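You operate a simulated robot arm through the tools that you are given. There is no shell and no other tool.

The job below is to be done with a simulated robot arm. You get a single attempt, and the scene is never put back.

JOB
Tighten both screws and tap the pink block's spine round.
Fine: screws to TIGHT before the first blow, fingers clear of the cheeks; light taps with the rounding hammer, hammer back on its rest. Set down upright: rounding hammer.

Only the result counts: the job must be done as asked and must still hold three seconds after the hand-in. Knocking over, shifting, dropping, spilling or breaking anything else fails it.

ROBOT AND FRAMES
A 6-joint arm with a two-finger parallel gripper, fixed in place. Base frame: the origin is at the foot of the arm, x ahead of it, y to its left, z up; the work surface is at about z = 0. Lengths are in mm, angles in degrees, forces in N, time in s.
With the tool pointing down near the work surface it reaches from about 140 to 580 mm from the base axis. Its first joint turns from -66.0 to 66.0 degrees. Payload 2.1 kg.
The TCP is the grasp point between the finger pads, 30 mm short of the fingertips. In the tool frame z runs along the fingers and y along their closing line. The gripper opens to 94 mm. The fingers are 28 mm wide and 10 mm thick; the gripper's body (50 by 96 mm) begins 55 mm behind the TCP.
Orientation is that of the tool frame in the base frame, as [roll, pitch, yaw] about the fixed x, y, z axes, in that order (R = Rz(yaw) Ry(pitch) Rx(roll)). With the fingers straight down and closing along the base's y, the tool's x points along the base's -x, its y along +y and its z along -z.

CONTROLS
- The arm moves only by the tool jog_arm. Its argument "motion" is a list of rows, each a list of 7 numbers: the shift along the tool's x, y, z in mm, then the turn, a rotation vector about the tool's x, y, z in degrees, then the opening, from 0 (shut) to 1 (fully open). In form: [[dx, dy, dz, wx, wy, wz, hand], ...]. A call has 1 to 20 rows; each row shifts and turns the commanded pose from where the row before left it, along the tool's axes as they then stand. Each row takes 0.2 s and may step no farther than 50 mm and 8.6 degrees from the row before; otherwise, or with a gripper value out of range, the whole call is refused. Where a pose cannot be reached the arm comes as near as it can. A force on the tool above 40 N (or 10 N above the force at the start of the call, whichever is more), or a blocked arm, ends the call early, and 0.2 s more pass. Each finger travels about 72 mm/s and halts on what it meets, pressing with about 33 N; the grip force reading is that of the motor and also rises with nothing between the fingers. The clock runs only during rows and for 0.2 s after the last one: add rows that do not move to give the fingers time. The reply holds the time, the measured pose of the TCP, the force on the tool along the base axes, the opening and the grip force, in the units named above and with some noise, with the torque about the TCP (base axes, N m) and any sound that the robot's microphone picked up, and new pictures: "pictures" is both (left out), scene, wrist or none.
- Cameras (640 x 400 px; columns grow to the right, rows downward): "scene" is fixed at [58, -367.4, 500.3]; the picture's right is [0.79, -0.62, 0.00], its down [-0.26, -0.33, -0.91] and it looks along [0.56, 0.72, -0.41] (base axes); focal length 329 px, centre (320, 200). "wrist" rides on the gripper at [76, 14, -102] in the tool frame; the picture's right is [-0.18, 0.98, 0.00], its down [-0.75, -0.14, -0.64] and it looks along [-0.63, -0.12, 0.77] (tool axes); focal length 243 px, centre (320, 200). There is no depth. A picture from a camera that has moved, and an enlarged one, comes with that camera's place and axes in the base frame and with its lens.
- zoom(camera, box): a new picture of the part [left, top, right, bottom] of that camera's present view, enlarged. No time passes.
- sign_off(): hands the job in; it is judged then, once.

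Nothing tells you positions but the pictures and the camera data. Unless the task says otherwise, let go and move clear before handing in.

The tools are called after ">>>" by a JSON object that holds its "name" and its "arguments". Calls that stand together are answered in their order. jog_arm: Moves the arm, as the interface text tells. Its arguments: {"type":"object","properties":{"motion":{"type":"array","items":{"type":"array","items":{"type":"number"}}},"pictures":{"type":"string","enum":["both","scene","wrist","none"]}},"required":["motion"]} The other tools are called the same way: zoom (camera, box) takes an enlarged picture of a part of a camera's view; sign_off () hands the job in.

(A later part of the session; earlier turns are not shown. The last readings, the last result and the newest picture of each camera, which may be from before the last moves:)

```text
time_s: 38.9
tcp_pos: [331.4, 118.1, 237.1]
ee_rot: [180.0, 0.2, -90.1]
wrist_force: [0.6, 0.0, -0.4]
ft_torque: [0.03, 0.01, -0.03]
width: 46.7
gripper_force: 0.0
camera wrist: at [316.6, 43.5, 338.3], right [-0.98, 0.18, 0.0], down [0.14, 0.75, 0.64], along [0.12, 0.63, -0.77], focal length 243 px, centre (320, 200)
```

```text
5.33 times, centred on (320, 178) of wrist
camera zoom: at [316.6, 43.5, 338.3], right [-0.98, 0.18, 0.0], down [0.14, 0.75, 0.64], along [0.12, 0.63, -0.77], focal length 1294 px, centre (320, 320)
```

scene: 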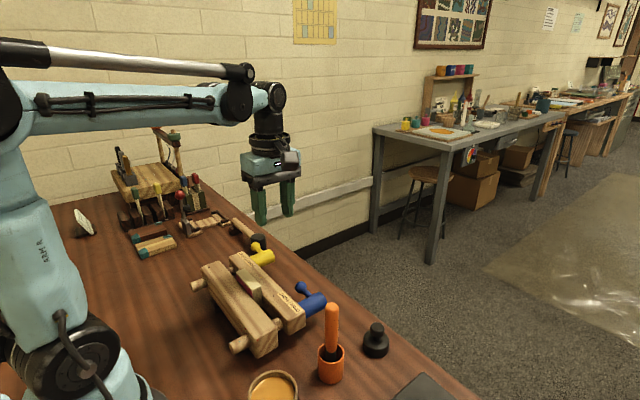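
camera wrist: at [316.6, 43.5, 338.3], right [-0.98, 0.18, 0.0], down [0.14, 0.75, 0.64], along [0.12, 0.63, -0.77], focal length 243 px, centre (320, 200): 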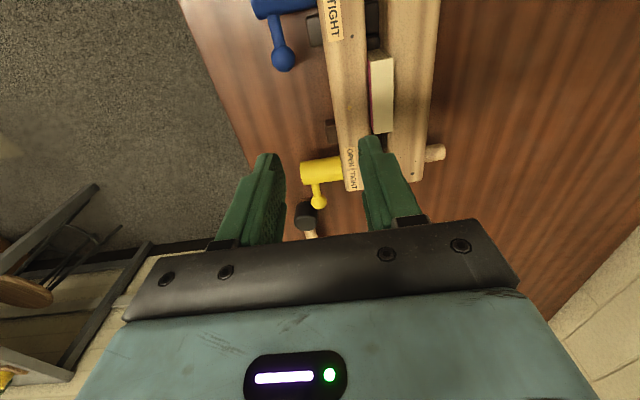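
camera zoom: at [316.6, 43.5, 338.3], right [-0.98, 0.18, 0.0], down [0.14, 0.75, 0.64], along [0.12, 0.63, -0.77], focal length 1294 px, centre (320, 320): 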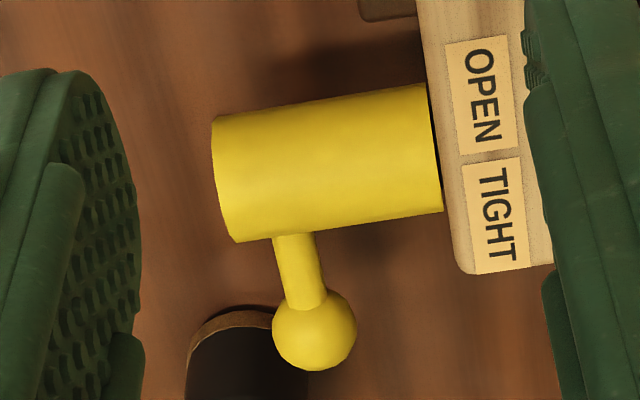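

Both levers now lie horizontal on the TIGHT side and the block is clamped. Its spine top is at about (270,126,97), running y≈90–162. Next I'll go look at the hammer from above.

>>> {"name": "jog_arm", "arguments": {"motion": [[-41, -9, 0, 0, 0, 0, 0.5], [-41, -9, 0, 0, 0, 0, 0.5], [-41, -9, 0, 0, 0, 0, 0.5], [-41, -9, 0, 0, 0, 0, 0.5], [-41, -9, 0, 0, 0, 0, 0.5], [-41, -10, 0, 0, 0, 0, 0.5], [0, 0, 37, 0, 0, 0, 0.5], [0, 0, 0, 0, 0, 0, 0.5]]}}

>>> {"name": "zoom", "arguments": {"camera": "wrist", "box": [200, 0, 460, 180]}}

>>> {"name": "zoom", "arguments": {"camera": "scene", "box": [180, 190, 310, 280]}}

```text
time_s: 40.7
tcp_pos: [387.6, 364.7, 200.0]
ee_rot: [-180.0, 0.1, -90.0]
wrist_force: [0.2, -0.4, 0.2]
ft_torque: [0.01, -0.04, 0.0]
width: 47.0
gripper_force: 0.0
camera wrist: at [372.8, 290.1, 300.7], right [-0.98, 0.18, 0.0], down [0.14, 0.75, 0.64], along [0.12, 0.63, -0.77], focal length 243 px, centre (320, 200)
```

scene: 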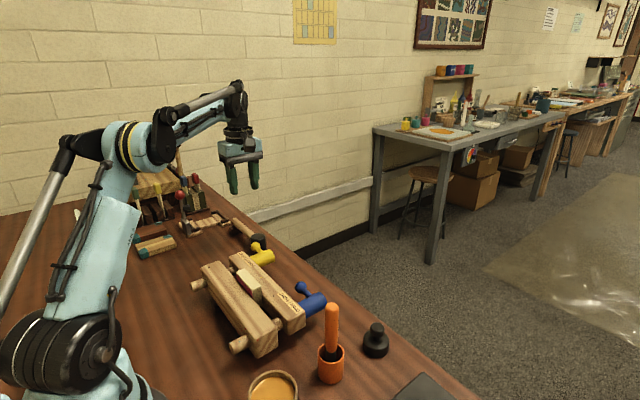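
wrist: 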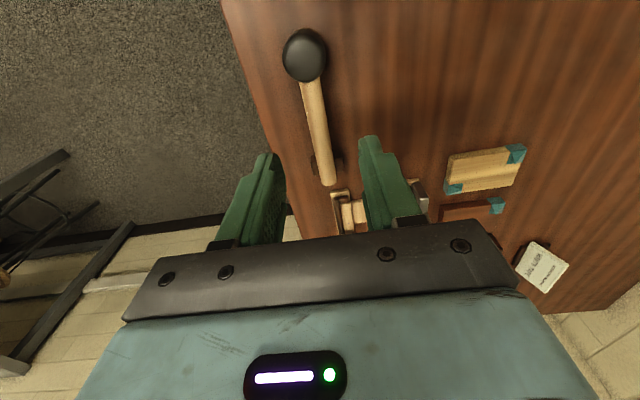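

```text
2.22 times, centred on (330, 90) of wrist
camera zoom: at [372.8, 290.1, 300.7], right [-0.98, 0.18, 0.0], down [0.14, 0.75, 0.64], along [0.12, 0.63, -0.77], focal length 539 px, centre (298, 444)
```

zoom: 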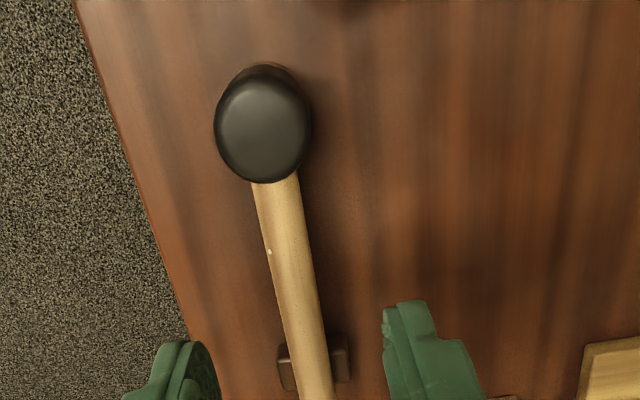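

```text
4.44 times, centred on (245, 235) of scene
camera zoom: at [58.0, -367.4, 500.3], right [0.79, -0.62, 0.0], down [-0.26, -0.33, -0.91], along [0.56, 0.72, -0.41], focal length 1462 px, centre (653, 44)
```

zoom: 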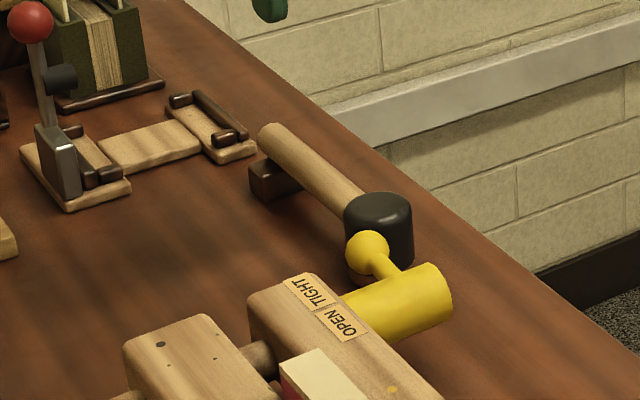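

The hammer handle runs along y at about x≈394, with the head at about (393,327) and the rest near y≈440. I'll come down over the handle just behind the head and check alignment.

>>> {"name": "jog_arm", "arguments": {"motion": [[-1.5, -5.5, 35, 0, 0, 0, 0.5], [0, 0, 40, 0, 0, 0, 0.5], [0, 0, 30, 0, 0, 0, 0.5], [0, 0, 0, 0, 0, 0, 0.5]]}}

>>> {"name": "zoom", "arguments": {"camera": "wrist", "box": [180, 20, 460, 220]}}

>>> {"name": "zoom", "arguments": {"camera": "scene", "box": [180, 190, 310, 280]}}

```text
time_s: 41.7
tcp_pos: [391.3, 367.7, 93.7]
ee_rot: [-180.0, 0.1, -90.0]
wrist_force: [0.3, 0.9, -0.4]
ft_torque: [0.0, -0.05, 0.0]
width: 46.7
gripper_force: 0.0
camera wrist: at [377.9, 291.9, 195.0], right [-0.98, 0.18, 0.0], down [0.14, 0.75, 0.64], along [0.12, 0.63, -0.77], focal length 243 px, centre (320, 200)
```

scene: 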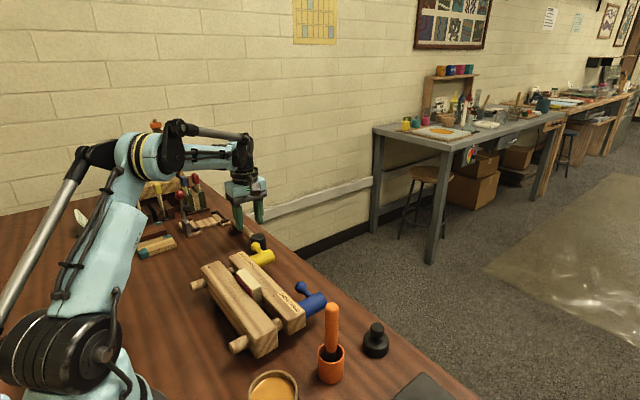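
wrist: 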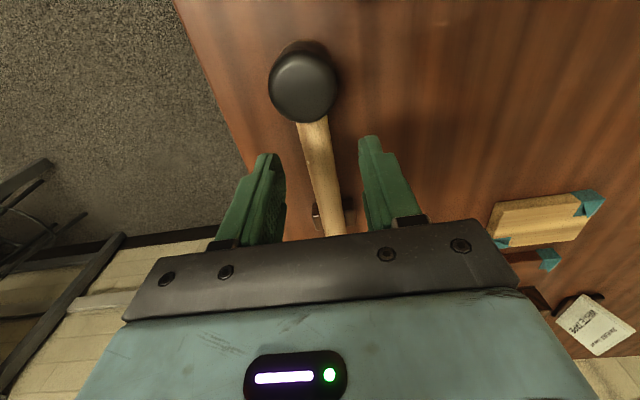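

```text
2.00 times, centred on (320, 120) of wrist
camera zoom: at [377.9, 291.9, 195.0], right [-0.98, 0.18, 0.0], down [0.14, 0.75, 0.64], along [0.12, 0.63, -0.77], focal length 485 px, centre (320, 360)
```

zoom: 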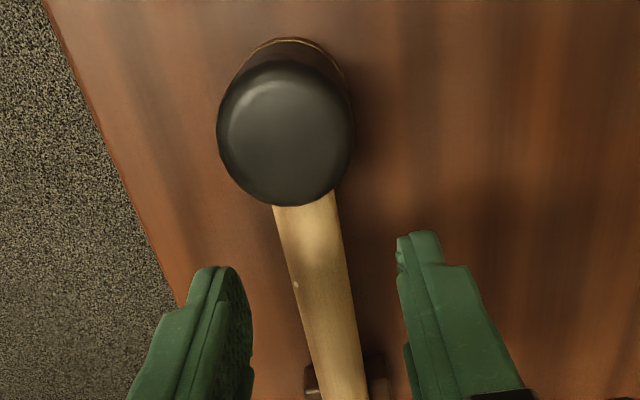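

```text
4.44 times, centred on (245, 235) of scene
camera zoom: at [58.0, -367.4, 500.3], right [0.79, -0.62, 0.0], down [-0.26, -0.33, -0.91], along [0.56, 0.72, -0.41], focal length 1462 px, centre (653, 44)
```

zoom: 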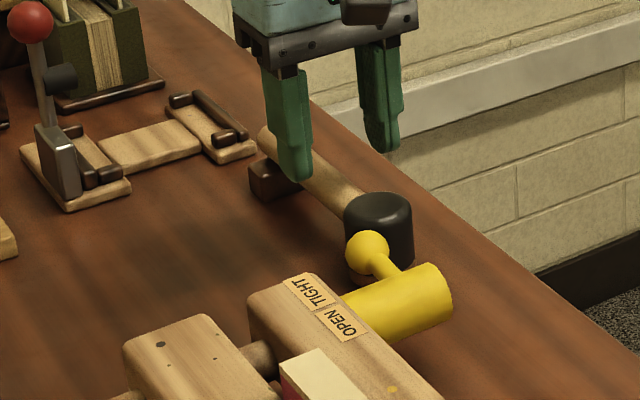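

The handle is at x≈394.5, so I'll shift about 3 mm, lower to z≈50 and close on it.

>>> {"name": "jog_arm", "arguments": {"motion": [[0, -3.2, 10, 0, 0, 0, 0.5], [0, 0, 20, 0, 0, 0, 0.5], [0, 0, 13, 0, 0, 0, 0.5], [0, 0, 0, 0, 0, 0, 0.35], [0, 0, 0, 0, 0, 0, 0.25], [0, 0, 0, 0, 0, 0, 0.1], [0, 0, 0, 0, 0, 0, 0.1], [0, 0, 0, 0, 0, 0, 0.1]]}}

>>> {"name": "zoom", "arguments": {"camera": "wrist", "box": [180, 20, 460, 220]}}

>>> {"name": "zoom", "arguments": {"camera": "scene", "box": [180, 190, 310, 280]}}

```text
time_s: 43.5
tcp_pos: [393.6, 366.3, 50.5]
ee_rot: [179.9, 0.1, -90.0]
wrist_force: [0.1, -0.2, 0.5]
ft_torque: [0.14, -0.01, 0.0]
width: 21.4
gripper_force: 33.1
camera wrist: at [380.6, 291.3, 152.1], right [-0.98, 0.18, 0.0], down [0.14, 0.75, 0.64], along [0.12, 0.63, -0.77], focal length 243 px, centre (320, 200)
```

scene: 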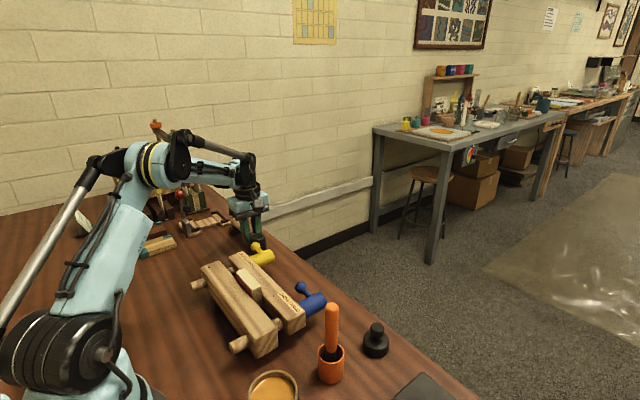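
wrist: 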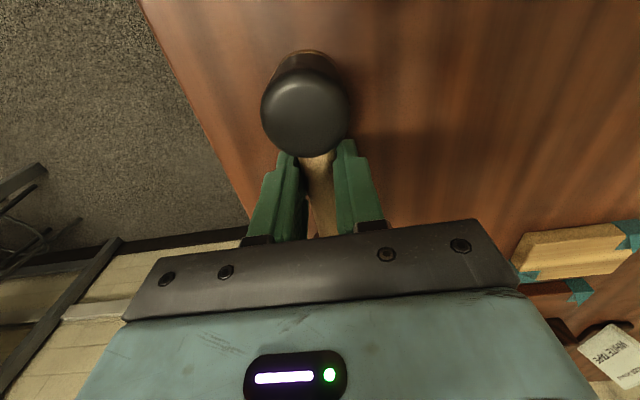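

```text
2.00 times, centred on (320, 120) of wrist
camera zoom: at [380.6, 291.3, 152.1], right [-0.98, 0.18, 0.0], down [0.14, 0.75, 0.64], along [0.12, 0.63, -0.77], focal length 485 px, centre (320, 360)
```

zoom: 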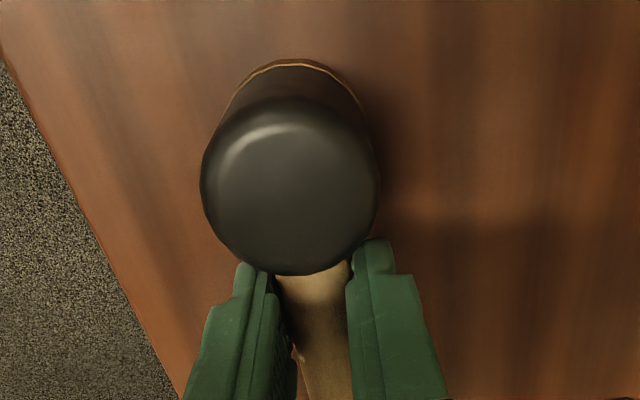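

```text
4.44 times, centred on (245, 235) of scene
camera zoom: at [58.0, -367.4, 500.3], right [0.79, -0.62, 0.0], down [-0.26, -0.33, -0.91], along [0.56, 0.72, -0.41], focal length 1462 px, centre (653, 44)
```

zoom: 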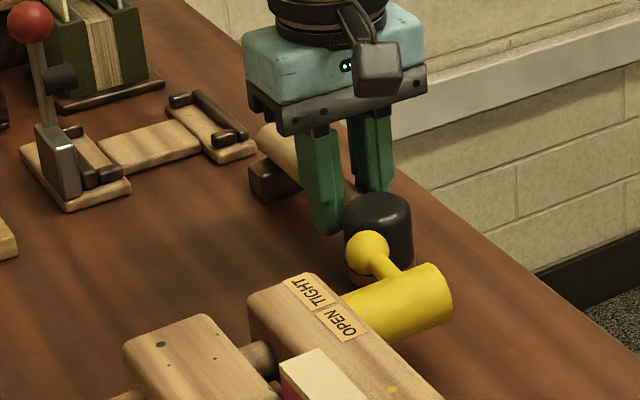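

The handle is gripped at 21.4 mm with the hand at (393.6,366.3,50.5), which I'll use for the return. I'll lift straight up slowly and check for weight and tilt.

>>> {"name": "jog_arm", "arguments": {"motion": [[0, 0, -5, 0, 0, 0, 0.1], [0, 0, -10, 0, 0, 0, 0.1], [0, 0, -25, 0, 0, 0, 0.1], [0, 0, -40, 0, 0, 0, 0.1], [0, 0, -40, 0, 0, 0, 0.1], [0, 0, 0, 0, 0, 0, 0.1]]}}

>>> {"name": "zoom", "arguments": {"camera": "wrist", "box": [180, 20, 460, 220]}}

>>> {"name": "zoom", "arguments": {"camera": "scene", "box": [180, 130, 310, 270]}}

```text
time_s: 44.9
tcp_pos: [393.9, 365.5, 171.3]
ee_rot: [180.0, 0.1, -89.9]
wrist_force: [0.0, -0.4, 0.5]
ft_torque: [0.0, 0.0, 0.01]
width: 9.4
gripper_force: 0.1
camera wrist: at [380.3, 290.5, 272.5], right [-0.98, 0.18, 0.0], down [0.14, 0.75, 0.64], along [0.12, 0.63, -0.77], focal length 243 px, centre (320, 200)
```

scene: 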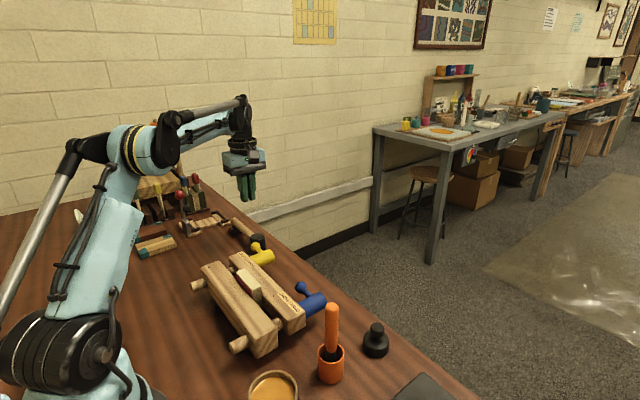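
wrist: 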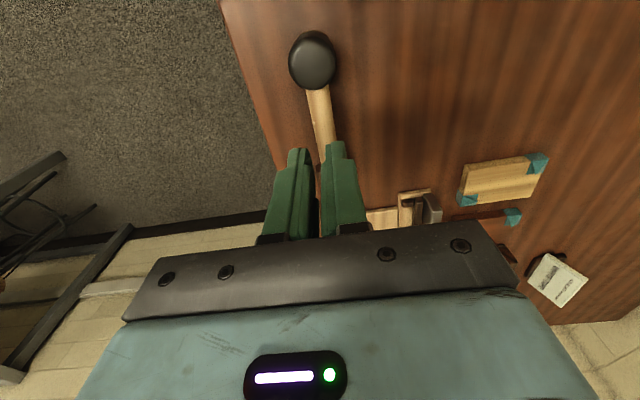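

```text
2.00 times, centred on (320, 120) of wrist
camera zoom: at [380.3, 290.5, 272.5], right [-0.98, 0.18, 0.0], down [0.14, 0.75, 0.64], along [0.12, 0.63, -0.77], focal length 485 px, centre (320, 360)
```

zoom: 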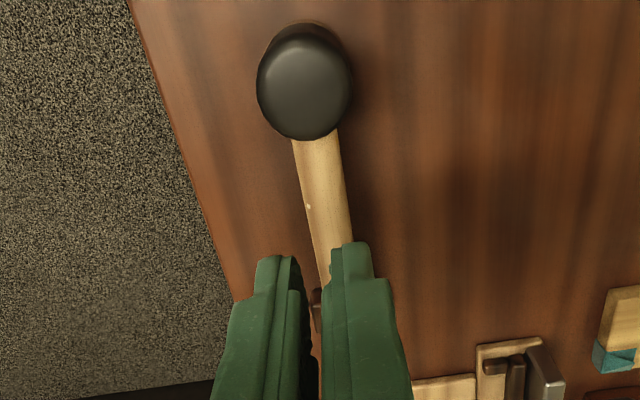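

```text
2.86 times, centred on (245, 200) of scene
camera zoom: at [58.0, -367.4, 500.3], right [0.79, -0.62, 0.0], down [-0.26, -0.33, -0.91], along [0.56, 0.72, -0.41], focal length 940 px, centre (534, 200)
```

zoom: 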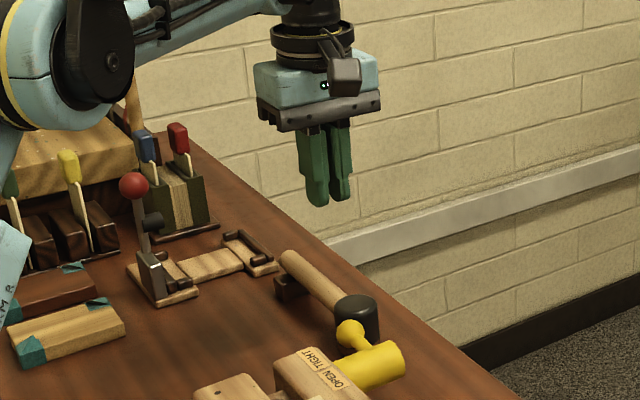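

The fingers slid off and the hammer stayed put, so the handle must sit lower than I took it to be. I'll open, come back down deeper with the tips near z≈6, and grip again.

>>> {"name": "jog_arm", "arguments": {"motion": [[0, 0, 0, 0, 0, 0, 0.5], [0, 0, 0, 0, 0, 0, 0.5], [0, -1, 40, 0, 0, 0, 0.5], [0, 0, 40, 0, 0, 0, 0.5], [0, 0, 30, 0, 0, 0, 0.5], [0, 0, 15, 0, 0, 0, 0.5], [0, 0, 9, 0, 0, 0, 0.5], [0, 0, 0, 0, 0, 0, 0.5]]}}

>>> {"name": "zoom", "arguments": {"camera": "wrist", "box": [180, 20, 460, 220]}}

>>> {"name": "zoom", "arguments": {"camera": "scene", "box": [180, 190, 310, 280]}}

```text
time_s: 46.7
tcp_pos: [395.1, 365.9, 35.8]
ee_rot: [-179.9, 0.2, -90.0]
wrist_force: [0.0, -1.0, -0.1]
ft_torque: [0.02, 0.0, 0.01]
width: 47.0
gripper_force: 0.0
camera wrist: at [381.1, 291.3, 137.8], right [-0.98, 0.18, 0.0], down [0.14, 0.75, 0.64], along [0.12, 0.63, -0.77], focal length 243 px, centre (320, 200)
```

scene: 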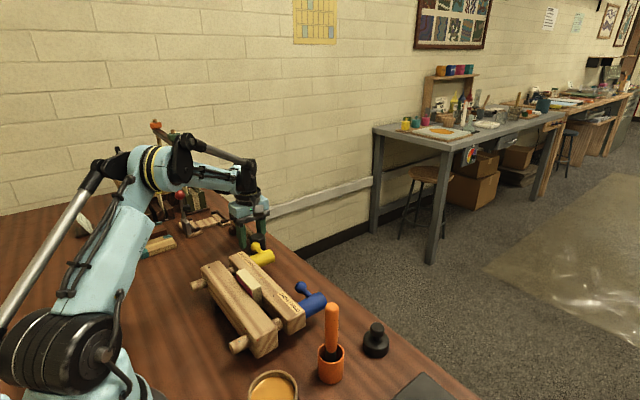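
wrist: 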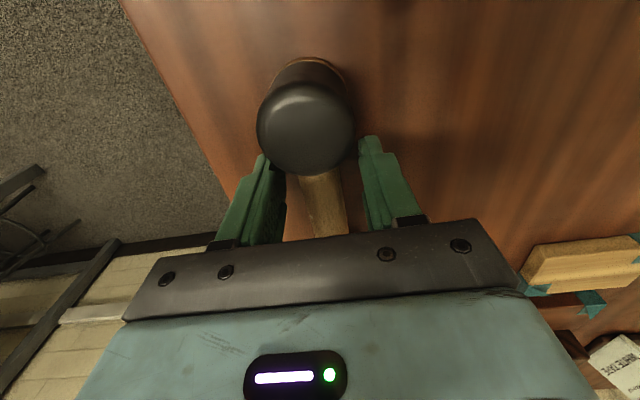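

```text
2.00 times, centred on (320, 120) of wrist
camera zoom: at [381.1, 291.3, 137.8], right [-0.98, 0.18, 0.0], down [0.14, 0.75, 0.64], along [0.12, 0.63, -0.77], focal length 485 px, centre (320, 360)
```

zoom: 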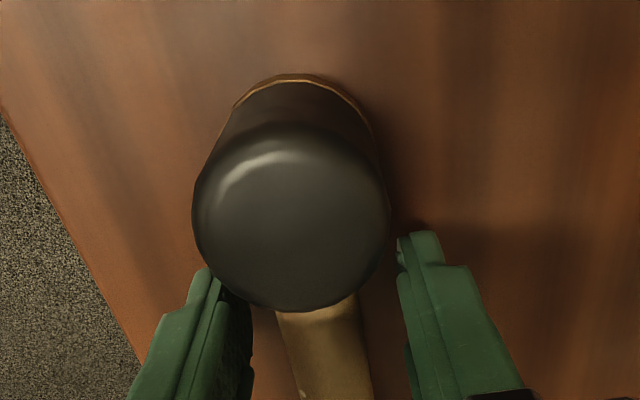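

```text
4.44 times, centred on (245, 235) of scene
camera zoom: at [58.0, -367.4, 500.3], right [0.79, -0.62, 0.0], down [-0.26, -0.33, -0.91], along [0.56, 0.72, -0.41], focal length 1462 px, centre (653, 44)
```

zoom: 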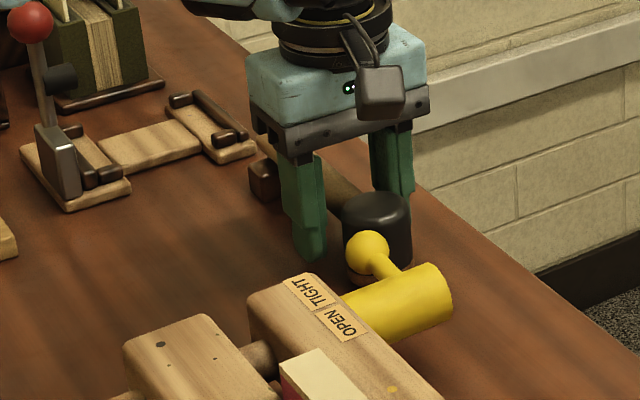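

Now the fingers are well down around the handle. Closing and lifting in tiny steps to verify the hold.

>>> {"name": "jog_arm", "arguments": {"motion": [[0, 0, 0, 0, 0, 0, 0.35], [0, 0, 0, 0, 0, 0, 0.2], [0, 0, 0, 0, 0, 0, 0.0], [0, 0, 0, 0, 0, 0, 0.0], [0, 0, 0, 0, 0, 0, 0.0]], "pictures": "none"}}

>>> {"name": "jog_arm", "arguments": {"motion": [[0, 0, -2, 0, 0, 0, 0.0], [0, 0, -3, 0, 0, 0, 0.0], [0, 0, 0, 0, 0, 0, 0.0]]}}

>>> {"name": "zoom", "arguments": {"camera": "scene", "box": [180, 190, 310, 280]}}

```text
time_s: 47.9
tcp_pos: [394.2, 366.1, 36.3]
ee_rot: [179.9, 0.1, -89.9]
wrist_force: [-1.8, 0.2, -0.5]
ft_torque: [-0.07, 0.03, -0.06]
width: 25.8
gripper_force: 33.7
```

```text
time_s: 48.7
tcp_pos: [395.6, 366.5, 39.4]
ee_rot: [180.0, 0.1, -90.0]
wrist_force: [-1.1, -0.9, -4.6]
ft_torque: [0.04, 0.03, 0.01]
width: 26.0
gripper_force: 33.0
camera wrist: at [381.1, 291.2, 142.8], right [-0.98, 0.18, 0.0], down [0.14, 0.75, 0.64], along [0.12, 0.63, -0.77], focal length 243 px, centre (320, 200)
```

scene: 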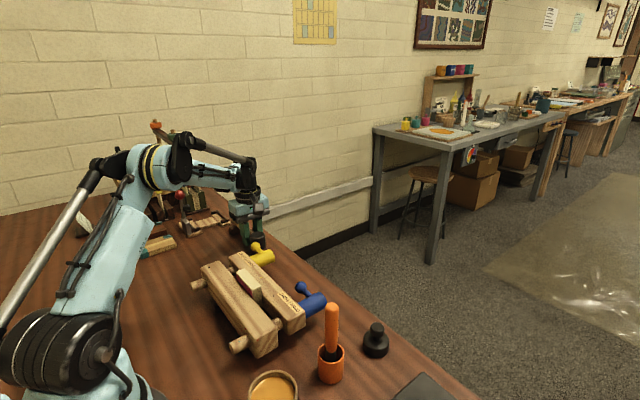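
wrist: 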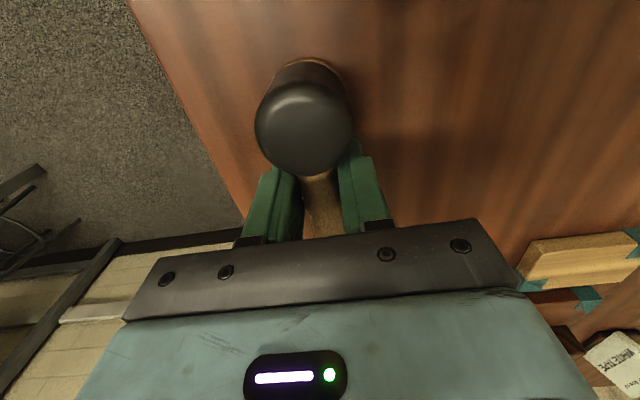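

```text
4.44 times, centred on (245, 235) of scene
camera zoom: at [58.0, -367.4, 500.3], right [0.79, -0.62, 0.0], down [-0.26, -0.33, -0.91], along [0.56, 0.72, -0.41], focal length 1462 px, centre (653, 44)
```

zoom: 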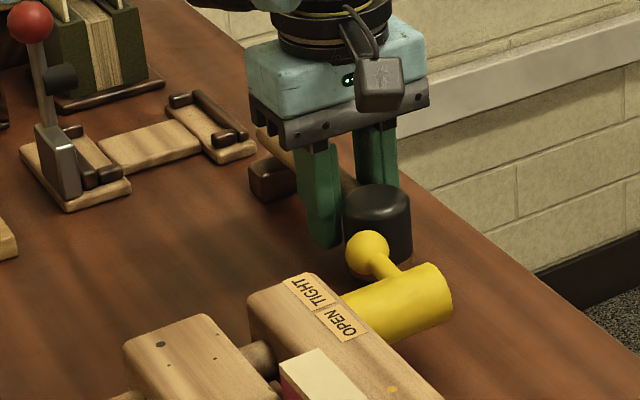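

The grip is now on the full 26 mm handle and about 4.6 N of weight is on the tool. I'll lift further.

>>> {"name": "jog_arm", "arguments": {"motion": [[0, 0, -5, 0, 0, 0, 0.0], [0, 0, -15, 0, 0, 0, 0.0], [0, 0, -25, 0, 0, 0, 0.0], [0, 0, -30, 0, 0, 0, 0.0], [0, 0, -30, 0, 0, 0, 0.0], [0, 0, 0, 0, 0, 0, 0.0]]}}

>>> {"name": "zoom", "arguments": {"camera": "scene", "box": [180, 150, 310, 280]}}

>>> {"name": "zoom", "arguments": {"camera": "wrist", "box": [180, 20, 460, 220]}}

```text
time_s: 50.1
tcp_pos: [395.3, 366.6, 145.2]
ee_rot: [180.0, 0.0, -89.9]
wrist_force: [-0.7, -0.6, -5.7]
ft_torque: [0.04, 0.0, 0.01]
width: 25.8
gripper_force: 33.2
camera wrist: at [382.0, 291.6, 247.7], right [-0.98, 0.18, 0.0], down [0.14, 0.75, 0.64], along [0.12, 0.63, -0.77], focal length 243 px, centre (320, 200)
```

scene: 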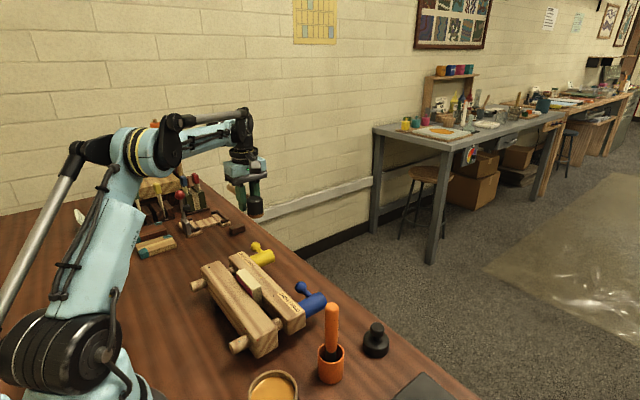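
wrist: 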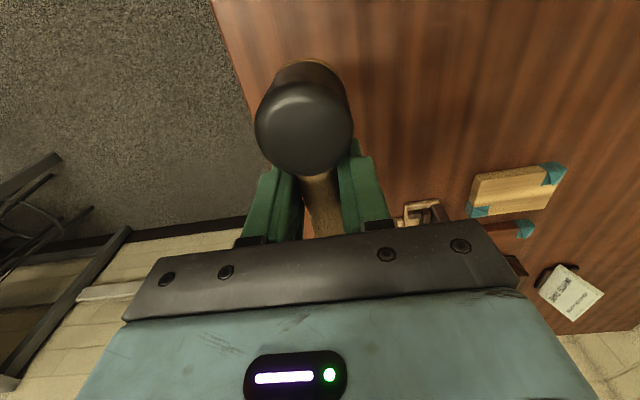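

```text
3.08 times, centred on (245, 215) of scene
camera zoom: at [58.0, -367.4, 500.3], right [0.79, -0.62, 0.0], down [-0.26, -0.33, -0.91], along [0.56, 0.72, -0.41], focal length 1012 px, centre (551, 154)
```

zoom: 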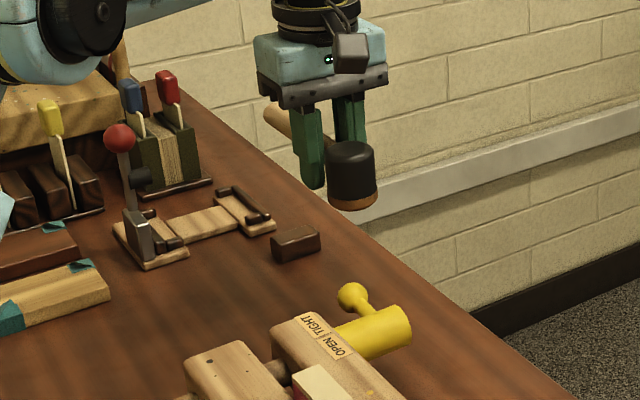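

```text
2.00 times, centred on (320, 120) of wrist
camera zoom: at [382.0, 291.6, 247.7], right [-0.98, 0.18, 0.0], down [0.14, 0.75, 0.64], along [0.12, 0.63, -0.77], focal length 485 px, centre (320, 360)
```

zoom: 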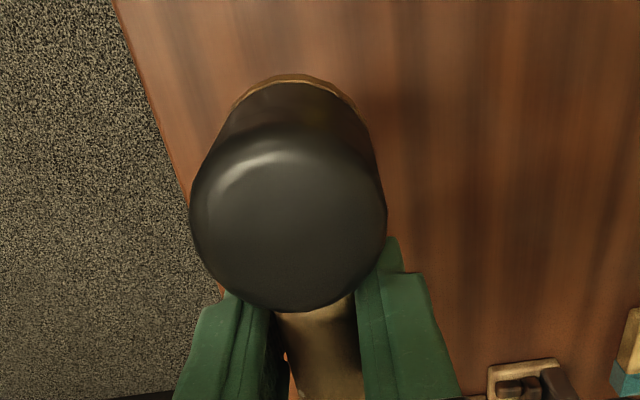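

The hammer is held level, at about 5.7 N, with its face about 36 mm below the grasp point. I'll raise it and carry it smoothly over to above the block's spine.

>>> {"name": "jog_arm", "arguments": {"motion": [[0, 0, -25, 0, 0, 0, 0.0], [0, 0, -30, 0, 0, 0, 0.0], [20.2, 12.4, 0, 0, 0, 0, 0.0], [20.2, 12.4, 0, 0, 0, 0, 0.0], [20.2, 12.4, 0, 0, 0, 0, 0.0], [20.2, 12.4, 0, 0, 0, 0, 0.0], [20.2, 12.4, 0, 0, 0, 0, 0.0], [20.2, 12.4, 0, 0, 0, 0, 0.0], [20.2, 12.4, 0, 0, 0, 0, 0.0], [20.2, 12.4, 0, 0, 0, 0, 0.0], [20.2, 12.4, 0, 0, 0, 0, 0.0], [20.2, 12.4, 0, 0, 0, 0, 0.0], [0, 0, 20, 0, 0, 0, 0.0], [0, 0, 0, 0, 0, 0, 0.0]]}}

>>> {"name": "zoom", "arguments": {"camera": "scene", "box": [180, 180, 350, 330]}}

>>> {"name": "zoom", "arguments": {"camera": "wrist", "box": [180, 0, 460, 200]}}

```text
time_s: 53.1
tcp_pos: [271.4, 165.4, 181.5]
ee_rot: [180.0, 0.0, -89.9]
wrist_force: [-0.3, 0.2, -5.3]
ft_torque: [0.01, 0.0, -0.02]
width: 25.6
gripper_force: 33.2
camera wrist: at [257.9, 89.5, 283.2], right [-0.98, 0.18, 0.0], down [0.14, 0.75, 0.64], along [0.12, 0.63, -0.77], focal length 243 px, centre (320, 200)
```

scene: 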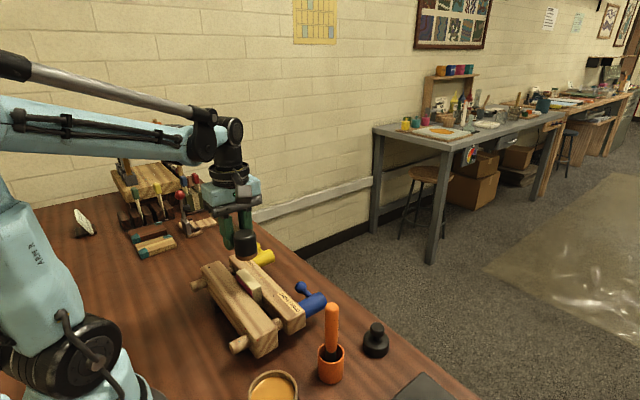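
wrist: 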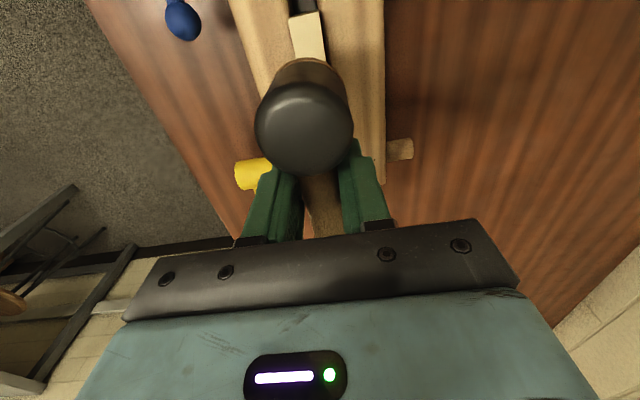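

```text
2.67 times, centred on (265, 255) of scene
camera zoom: at [58.0, -367.4, 500.3], right [0.79, -0.62, 0.0], down [-0.26, -0.33, -0.91], along [0.56, 0.72, -0.41], focal length 877 px, centre (467, 53)
```

zoom: 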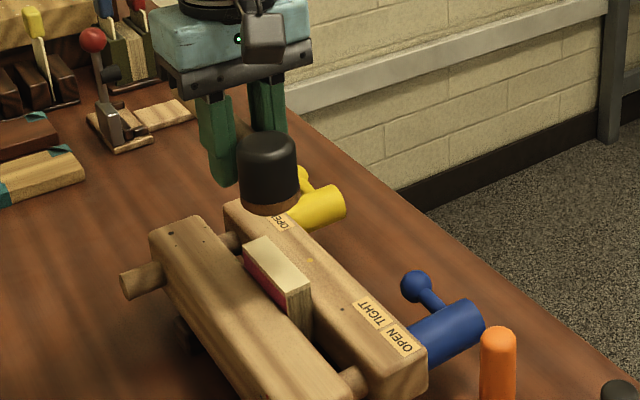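

```text
2.00 times, centred on (320, 100) of wrist
camera zoom: at [257.9, 89.5, 283.2], right [-0.98, 0.18, 0.0], down [0.14, 0.75, 0.64], along [0.12, 0.63, -0.77], focal length 485 px, centre (320, 400)
```

zoom: 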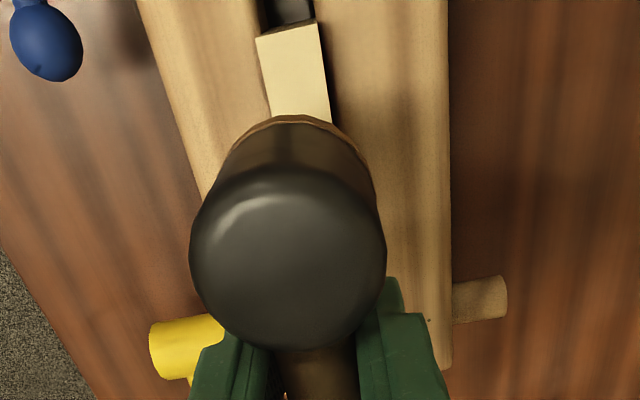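

The head is centred over the spine at x≈270, y≈127, with its face around z≈145. I'll lower to a few millimetres above the spine and look.

>>> {"name": "jog_arm", "arguments": {"motion": [[0, 0, 20, 0, 0, 0, 0.0], [0, 0, 15, 0, 0, 0, 0.0], [0, 0, 5, 0, 0, 0, 0.0], [0, 0, 0, 0, 0, 0, 0.0]]}}

>>> {"name": "zoom", "arguments": {"camera": "scene", "box": [200, 220, 300, 310]}}

>>> {"name": "zoom", "arguments": {"camera": "wrist", "box": [180, 0, 460, 200]}}

```text
time_s: 54.1
tcp_pos: [271.6, 165.1, 141.1]
ee_rot: [180.0, 0.2, -90.0]
wrist_force: [-0.2, 0.2, -4.4]
ft_torque: [0.03, 0.02, 0.0]
width: 25.8
gripper_force: 32.7
camera wrist: at [258.1, 89.1, 243.1], right [-0.98, 0.18, 0.0], down [0.14, 0.75, 0.64], along [0.12, 0.63, -0.77], focal length 243 px, centre (320, 200)
```

scene: 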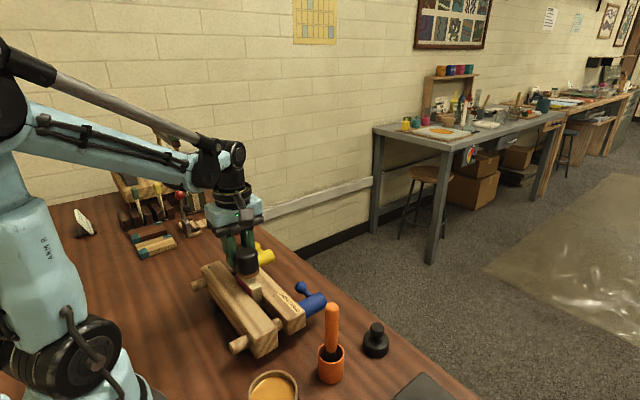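
wrist: 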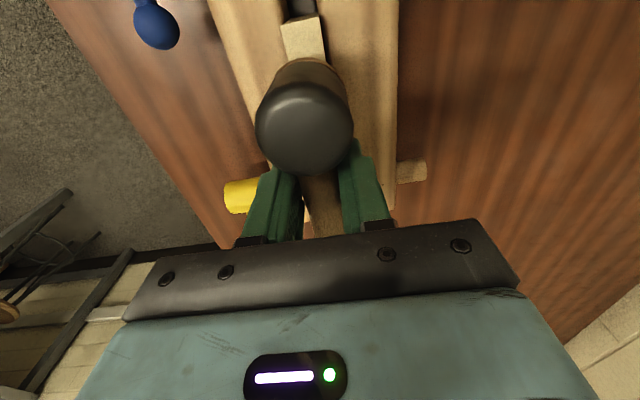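

```text
4.44 times, centred on (250, 265) of scene
camera zoom: at [58.0, -367.4, 500.3], right [0.79, -0.62, 0.0], down [-0.26, -0.33, -0.91], along [0.56, 0.72, -0.41], focal length 1462 px, centre (631, -89)
```

zoom: 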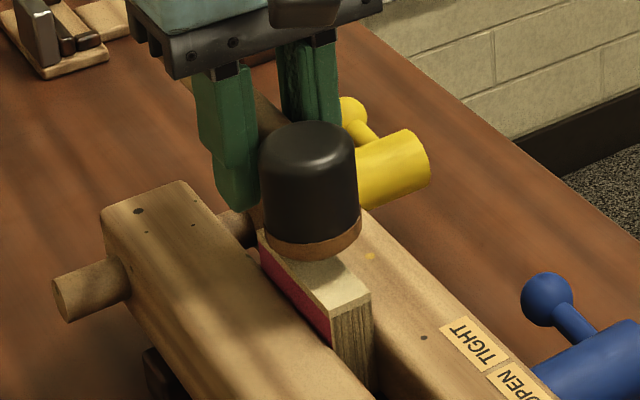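

```text
2.00 times, centred on (320, 100) of wrist
camera zoom: at [258.1, 89.1, 243.1], right [-0.98, 0.18, 0.0], down [0.14, 0.75, 0.64], along [0.12, 0.63, -0.77], focal length 485 px, centre (320, 400)
```

zoom: 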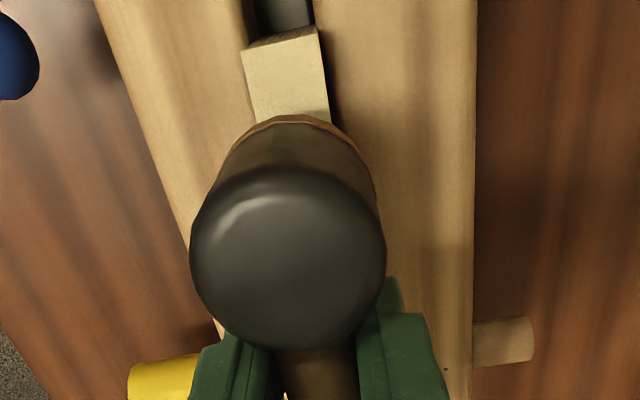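

The face is just above the spine. I'll feel for contact with a small downward step.

>>> {"name": "jog_arm", "arguments": {"motion": [[0, 0, 3, 0, 0, 0, 0.0]], "pictures": "none"}}

>>> {"name": "jog_arm", "arguments": {"motion": [[0, 0, 2, 0, 0, 0, 0.0]], "pictures": "none"}}

```text
time_s: 54.5
tcp_pos: [270.9, 163.5, 138.4]
ee_rot: [180.0, 0.1, -90.0]
wrist_force: [-0.1, 1.4, -5.7]
ft_torque: [0.06, -0.01, 0.0]
width: 26.0
gripper_force: 32.8
```

```text
time_s: 54.9
tcp_pos: [271.4, 164.3, 135.5]
ee_rot: [180.0, 0.1, -90.0]
wrist_force: [-0.6, 0.2, -4.9]
ft_torque: [0.04, 0.0, 0.0]
width: 25.8
gripper_force: 32.7
```

No contact yet. Continuing down in 1.5 mm steps.

>>> {"name": "jog_arm", "arguments": {"motion": [[0, 0, 1.5, 0, 0, 0, 0.0]], "pictures": "none"}}

>>> {"name": "jog_arm", "arguments": {"motion": [[0, 0, 1.5, 0, 0, 0, 0.0]], "pictures": "none"}}

```text
time_s: 55.3
tcp_pos: [272.0, 164.4, 134.4]
ee_rot: [179.9, 0.2, -90.1]
wrist_force: [-0.3, 0.4, -5.1]
ft_torque: [0.06, -0.01, 0.01]
width: 25.9
gripper_force: 33.3
```

```text
time_s: 55.7
tcp_pos: [271.4, 164.5, 132.4]
ee_rot: [179.9, 0.1, -90.0]
wrist_force: [-0.2, 0.1, -5.5]
ft_torque: [-0.01, 0.01, -0.02]
width: 25.9
gripper_force: 33.1
```

>>> {"name": "jog_arm", "arguments": {"motion": [[0, 0, 1.5, 0, 0, 0, 0.0]], "pictures": "none"}}

>>> {"name": "jog_arm", "arguments": {"motion": [[0, 0, 1.5, 0, 0, 0, 0.0]]}}

>>> {"name": "zoom", "arguments": {"camera": "scene", "box": [200, 220, 300, 310]}}

```text
time_s: 56.1
tcp_pos: [271.9, 165.3, 131.6]
ee_rot: [180.0, 0.1, -90.0]
wrist_force: [0.7, 0.0, -5.1]
ft_torque: [0.08, -0.02, -0.06]
width: 25.8
gripper_force: 32.7
```

```text
time_s: 56.5
tcp_pos: [271.5, 164.4, 131.0]
ee_rot: [-180.0, 0.0, -90.0]
wrist_force: [-0.1, 0.2, -5.2]
ft_torque: [0.05, 0.01, -0.02]
width: 25.8
gripper_force: 33.3
camera wrist: at [257.6, 89.6, 232.0], right [-0.98, 0.18, 0.0], down [0.14, 0.75, 0.64], along [0.12, 0.63, -0.77], focal length 243 px, centre (320, 200)
```

scene: 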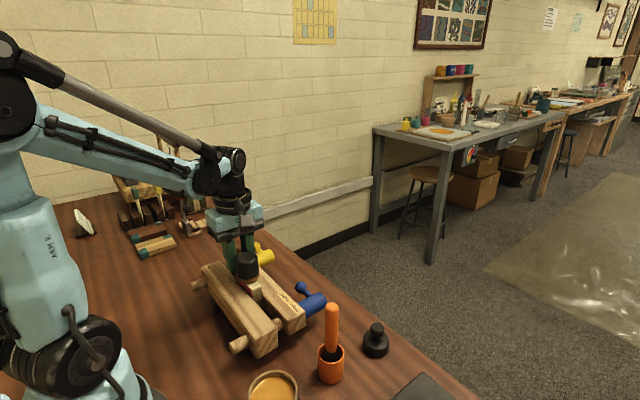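
wrist: 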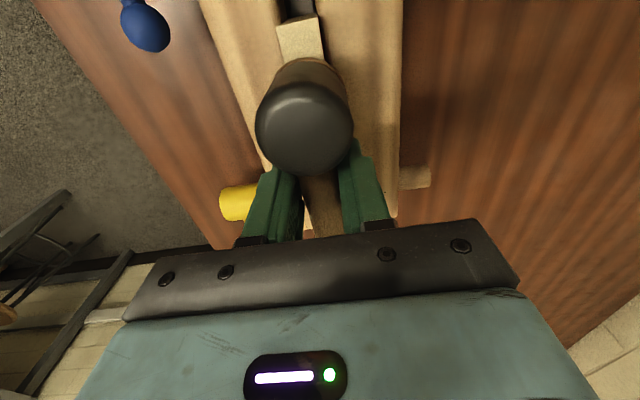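

```text
4.44 times, centred on (250, 265) of scene
camera zoom: at [58.0, -367.4, 500.3], right [0.79, -0.62, 0.0], down [-0.26, -0.33, -0.91], along [0.56, 0.72, -0.41], focal length 1462 px, centre (631, -89)
```

zoom: 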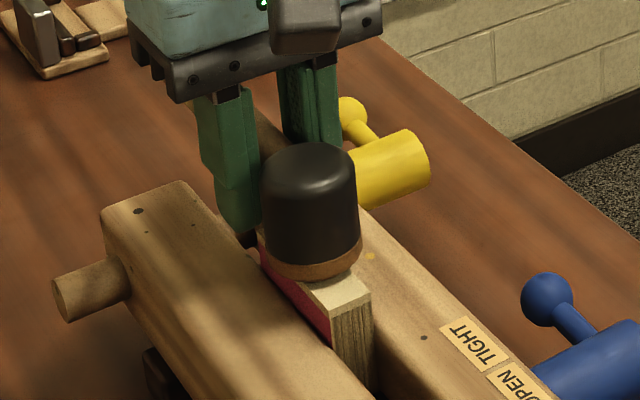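

Still no contact with the face at about z≈95. I'll continue with small steps.

>>> {"name": "jog_arm", "arguments": {"motion": [[0, 0, 1.5, 0, 0, 0, 0.0]], "pictures": "none"}}

>>> {"name": "jog_arm", "arguments": {"motion": [[0, 0, 1.5, 0, 0, 0, 0.0]], "pictures": "none"}}

>>> {"name": "jog_arm", "arguments": {"motion": [[0, 0, 1.5, 0, 0, 0, 0.0]], "pictures": "none"}}

```text
time_s: 56.9
tcp_pos: [271.2, 165.2, 129.0]
ee_rot: [179.8, 0.0, -90.0]
wrist_force: [-1.4, 0.8, 15.4]
ft_torque: [-0.6, 0.04, -0.07]
width: 26.1
gripper_force: 33.4
```

```text
time_s: 57.3
tcp_pos: [272.7, 166.2, 126.9]
ee_rot: [-180.0, 0.2, -90.0]
wrist_force: [-2.9, 6.1, 32.3]
ft_torque: [-0.53, -0.03, -0.03]
width: 26.2
gripper_force: 32.9
```

```text
time_s: 57.7
tcp_pos: [272.0, 165.0, 125.9]
ee_rot: [-179.9, 0.3, -90.0]
wrist_force: [-1.1, 8.5, 30.8]
ft_torque: [-0.33, 0.03, 0.0]
width: 26.1
gripper_force: 32.8
```

Contact is at TCP z≈129.5, and I pressed a bit further than wanted. I'll back off and check the hammer and spine.

>>> {"name": "jog_arm", "arguments": {"motion": [[0, 0, -5, 0, 0, 0, 0.0], [0, 0, -15, 0, 0, 0, 0.0], [0, 0, -20, 0, 0, 0, 0.0], [0, 0, 0, 0, 0, 0, 0.0]]}}

>>> {"name": "zoom", "arguments": {"camera": "scene", "box": [200, 210, 300, 310]}}

>>> {"name": "zoom", "arguments": {"camera": "wrist", "box": [180, 0, 460, 200]}}

```text
time_s: 58.7
tcp_pos: [271.8, 165.1, 165.4]
ee_rot: [-180.0, 0.1, -90.0]
wrist_force: [-0.2, -0.3, -5.3]
ft_torque: [0.07, -0.03, 0.02]
width: 26.2
gripper_force: 33.2
camera wrist: at [258.0, 89.3, 267.5], right [-0.98, 0.18, 0.0], down [0.14, 0.75, 0.64], along [0.12, 0.63, -0.77], focal length 243 px, centre (320, 200)
```

scene: 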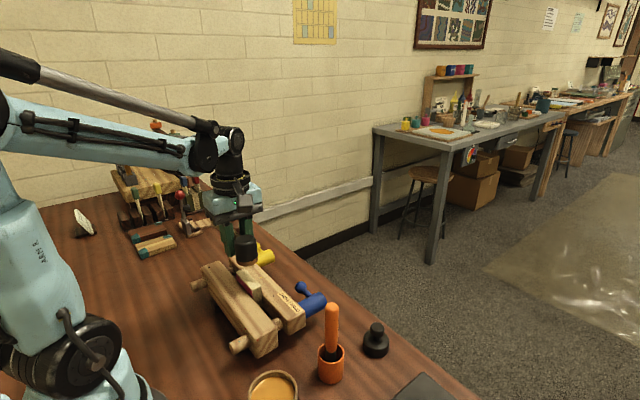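
wrist: 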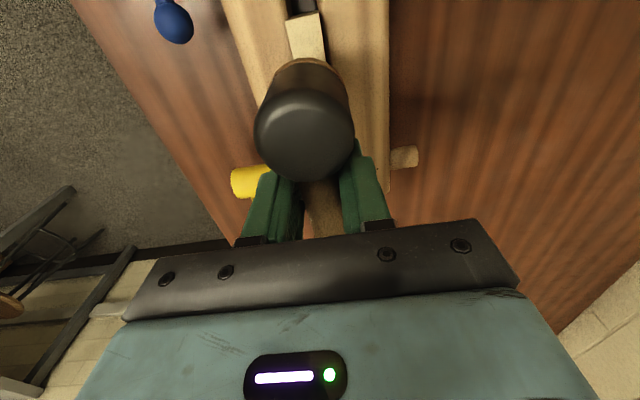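

```text
4.00 times, centred on (250, 260) of scene
camera zoom: at [58.0, -367.4, 500.3], right [0.79, -0.62, 0.0], down [-0.26, -0.33, -0.91], along [0.56, 0.72, -0.41], focal length 1315 px, centre (600, -40)
```

zoom: 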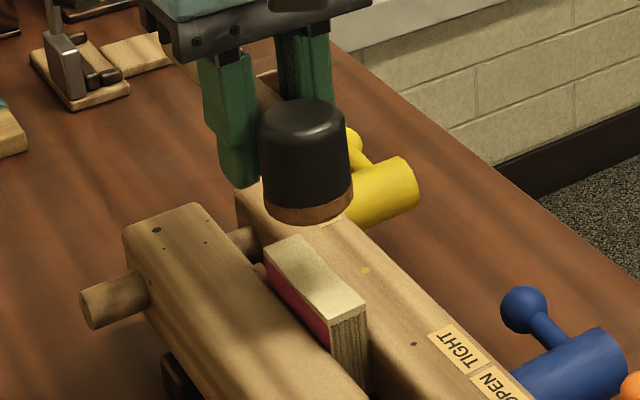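

```text
2.00 times, centred on (320, 100) of wrist
camera zoom: at [258.0, 89.3, 267.5], right [-0.98, 0.18, 0.0], down [0.14, 0.75, 0.64], along [0.12, 0.63, -0.77], focal length 485 px, centre (320, 400)
```

zoom: 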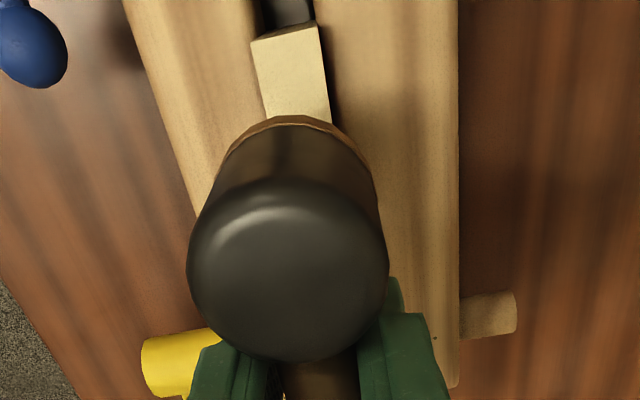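

The head tilted up about 3° in the grip from that press. I'll level it with a small tool turn, then give one short light tap at the centre and check the response.

>>> {"name": "jog_arm", "arguments": {"motion": [[0, 0, 0, 0, -3, 0, 0.0], [0, 0, 14, 0, 0, 0, 0.0], [0, 0, 12, 0, 0, 0, 0.0], [0, 0, 0, 0, 0, 0, 0.0]]}}

>>> {"name": "zoom", "arguments": {"camera": "scene", "box": [200, 210, 300, 310]}}

```text
time_s: 59.7
tcp_pos: [272.4, 165.3, 138.6]
ee_rot: [179.9, 3.1, -90.0]
wrist_force: [0.0, -0.6, -4.8]
ft_torque: [0.05, -0.03, -0.02]
width: 25.7
gripper_force: 33.4
camera wrist: at [258.0, 85.5, 237.0], right [-0.98, 0.18, 0.01], down [0.14, 0.72, 0.68], along [0.12, 0.67, -0.73], focal length 243 px, centre (320, 200)
```

scene: 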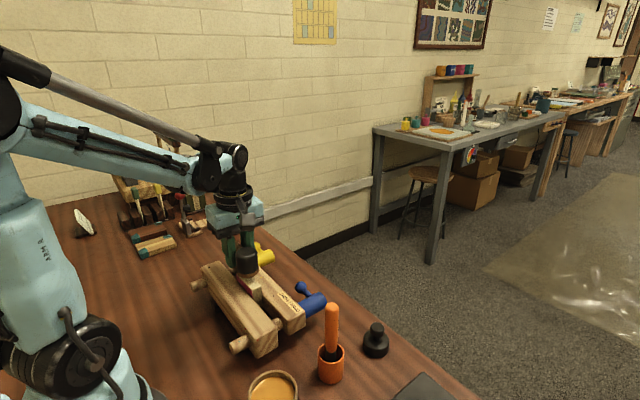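
wrist: 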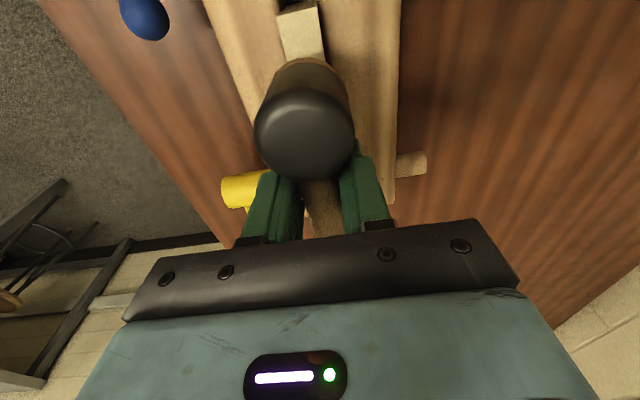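

```text
4.00 times, centred on (250, 260) of scene
camera zoom: at [58.0, -367.4, 500.3], right [0.79, -0.62, 0.0], down [-0.26, -0.33, -0.91], along [0.56, 0.72, -0.41], focal length 1315 px, centre (600, -40)
```

zoom: 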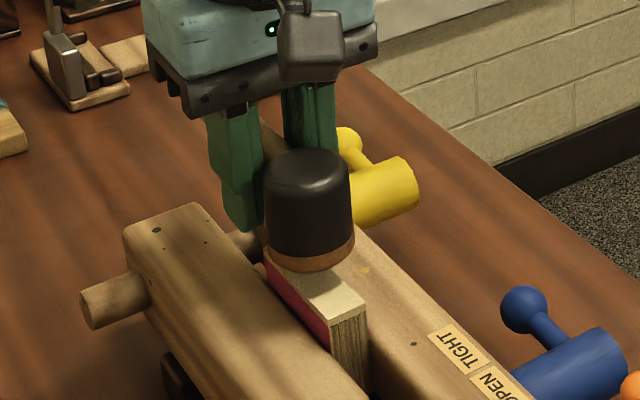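

Head is level again, about 9 mm above the spine. One light tap now.

>>> {"name": "jog_arm", "arguments": {"motion": [[0, 0, 10, 0, 0, 0, 0.0], [0, 0, -10, 0, 0, 0, 0.0], [0, 0, 0, 0, 0, 0, 0.0]], "pictures": "none"}}

>>> {"name": "zoom", "arguments": {"camera": "scene", "box": [200, 210, 300, 310]}}

```text
time_s: 60.5
tcp_pos: [271.9, 166.1, 139.6]
ee_rot: [179.9, 3.1, -90.0]
wrist_force: [-1.3, -0.4, -5.2]
ft_torque: [0.07, -0.01, -0.01]
width: 26.2
gripper_force: 33.1
```

```text
4.00 times, centred on (250, 260) of scene
camera zoom: at [58.0, -367.4, 500.3], right [0.79, -0.62, 0.0], down [-0.26, -0.33, -0.91], along [0.56, 0.72, -0.41], focal length 1315 px, centre (600, -40)
```

zoom: 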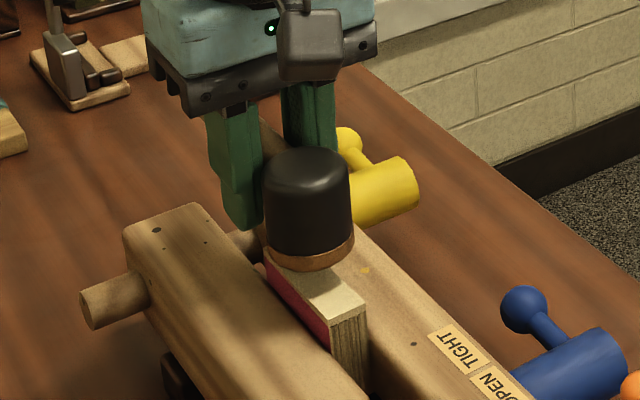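

No sound, so it probably didn't reach the spine. I'll go 1.5–2 mm deeper.

>>> {"name": "jog_arm", "arguments": {"motion": [[0, 0, 12, 0, 0, 0, 0.0], [0, 0, -12, 0, 0, 0, 0.0], [0, 0, 0, 0, 0, 0, 0.0]], "pictures": "none"}}

>>> {"name": "zoom", "arguments": {"camera": "scene", "box": [200, 210, 300, 310]}}

```text
time_s: 61.3
tcp_pos: [271.8, 166.4, 139.5]
ee_rot: [179.9, 3.1, -90.0]
wrist_force: [0.1, -0.4, -4.9]
ft_torque: [0.06, -0.03, -0.02]
width: 25.8
gripper_force: 33.0
```

```text
4.00 times, centred on (250, 260) of scene
camera zoom: at [58.0, -367.4, 500.3], right [0.79, -0.62, 0.0], down [-0.26, -0.33, -0.91], along [0.56, 0.72, -0.41], focal length 1315 px, centre (600, -40)
```

zoom: 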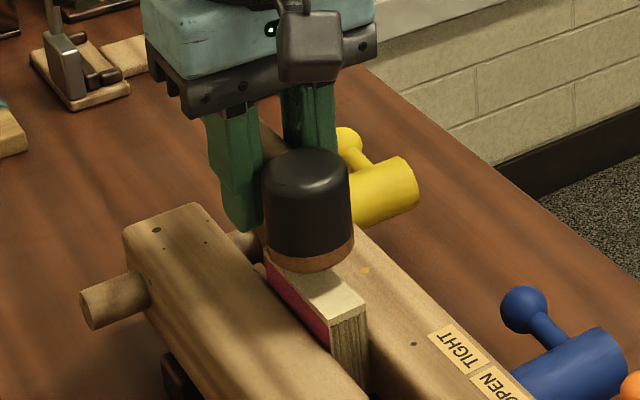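

>>> {"name": "jog_arm", "arguments": {"motion": [[0, 0, 10, 0, 0, 0, 0.0], [0, 0, 1, 0, 0, 0, 0.0]], "pictures": "none"}}

```text
time_s: 61.9
tcp_pos: [272.6, 165.3, 128.2]
ee_rot: [179.9, 3.0, -89.9]
wrist_force: [-0.1, 0.5, -5.5]
ft_torque: [0.1, -0.01, -0.01]
width: 26.1
gripper_force: 32.9
```

No contact yet at TCP z≈128. I'll step down one more millimetre.

>>> {"name": "jog_arm", "arguments": {"motion": [[0, 0, 1, 0, 0, 0, 0.0]], "pictures": "none"}}

```text
time_s: 62.3
tcp_pos: [270.3, 166.7, 127.6]
ee_rot: [179.9, 3.2, -90.0]
wrist_force: [0.3, 0.6, -5.3]
ft_torque: [0.07, 0.02, 0.01]
width: 25.9
gripper_force: 32.6
```

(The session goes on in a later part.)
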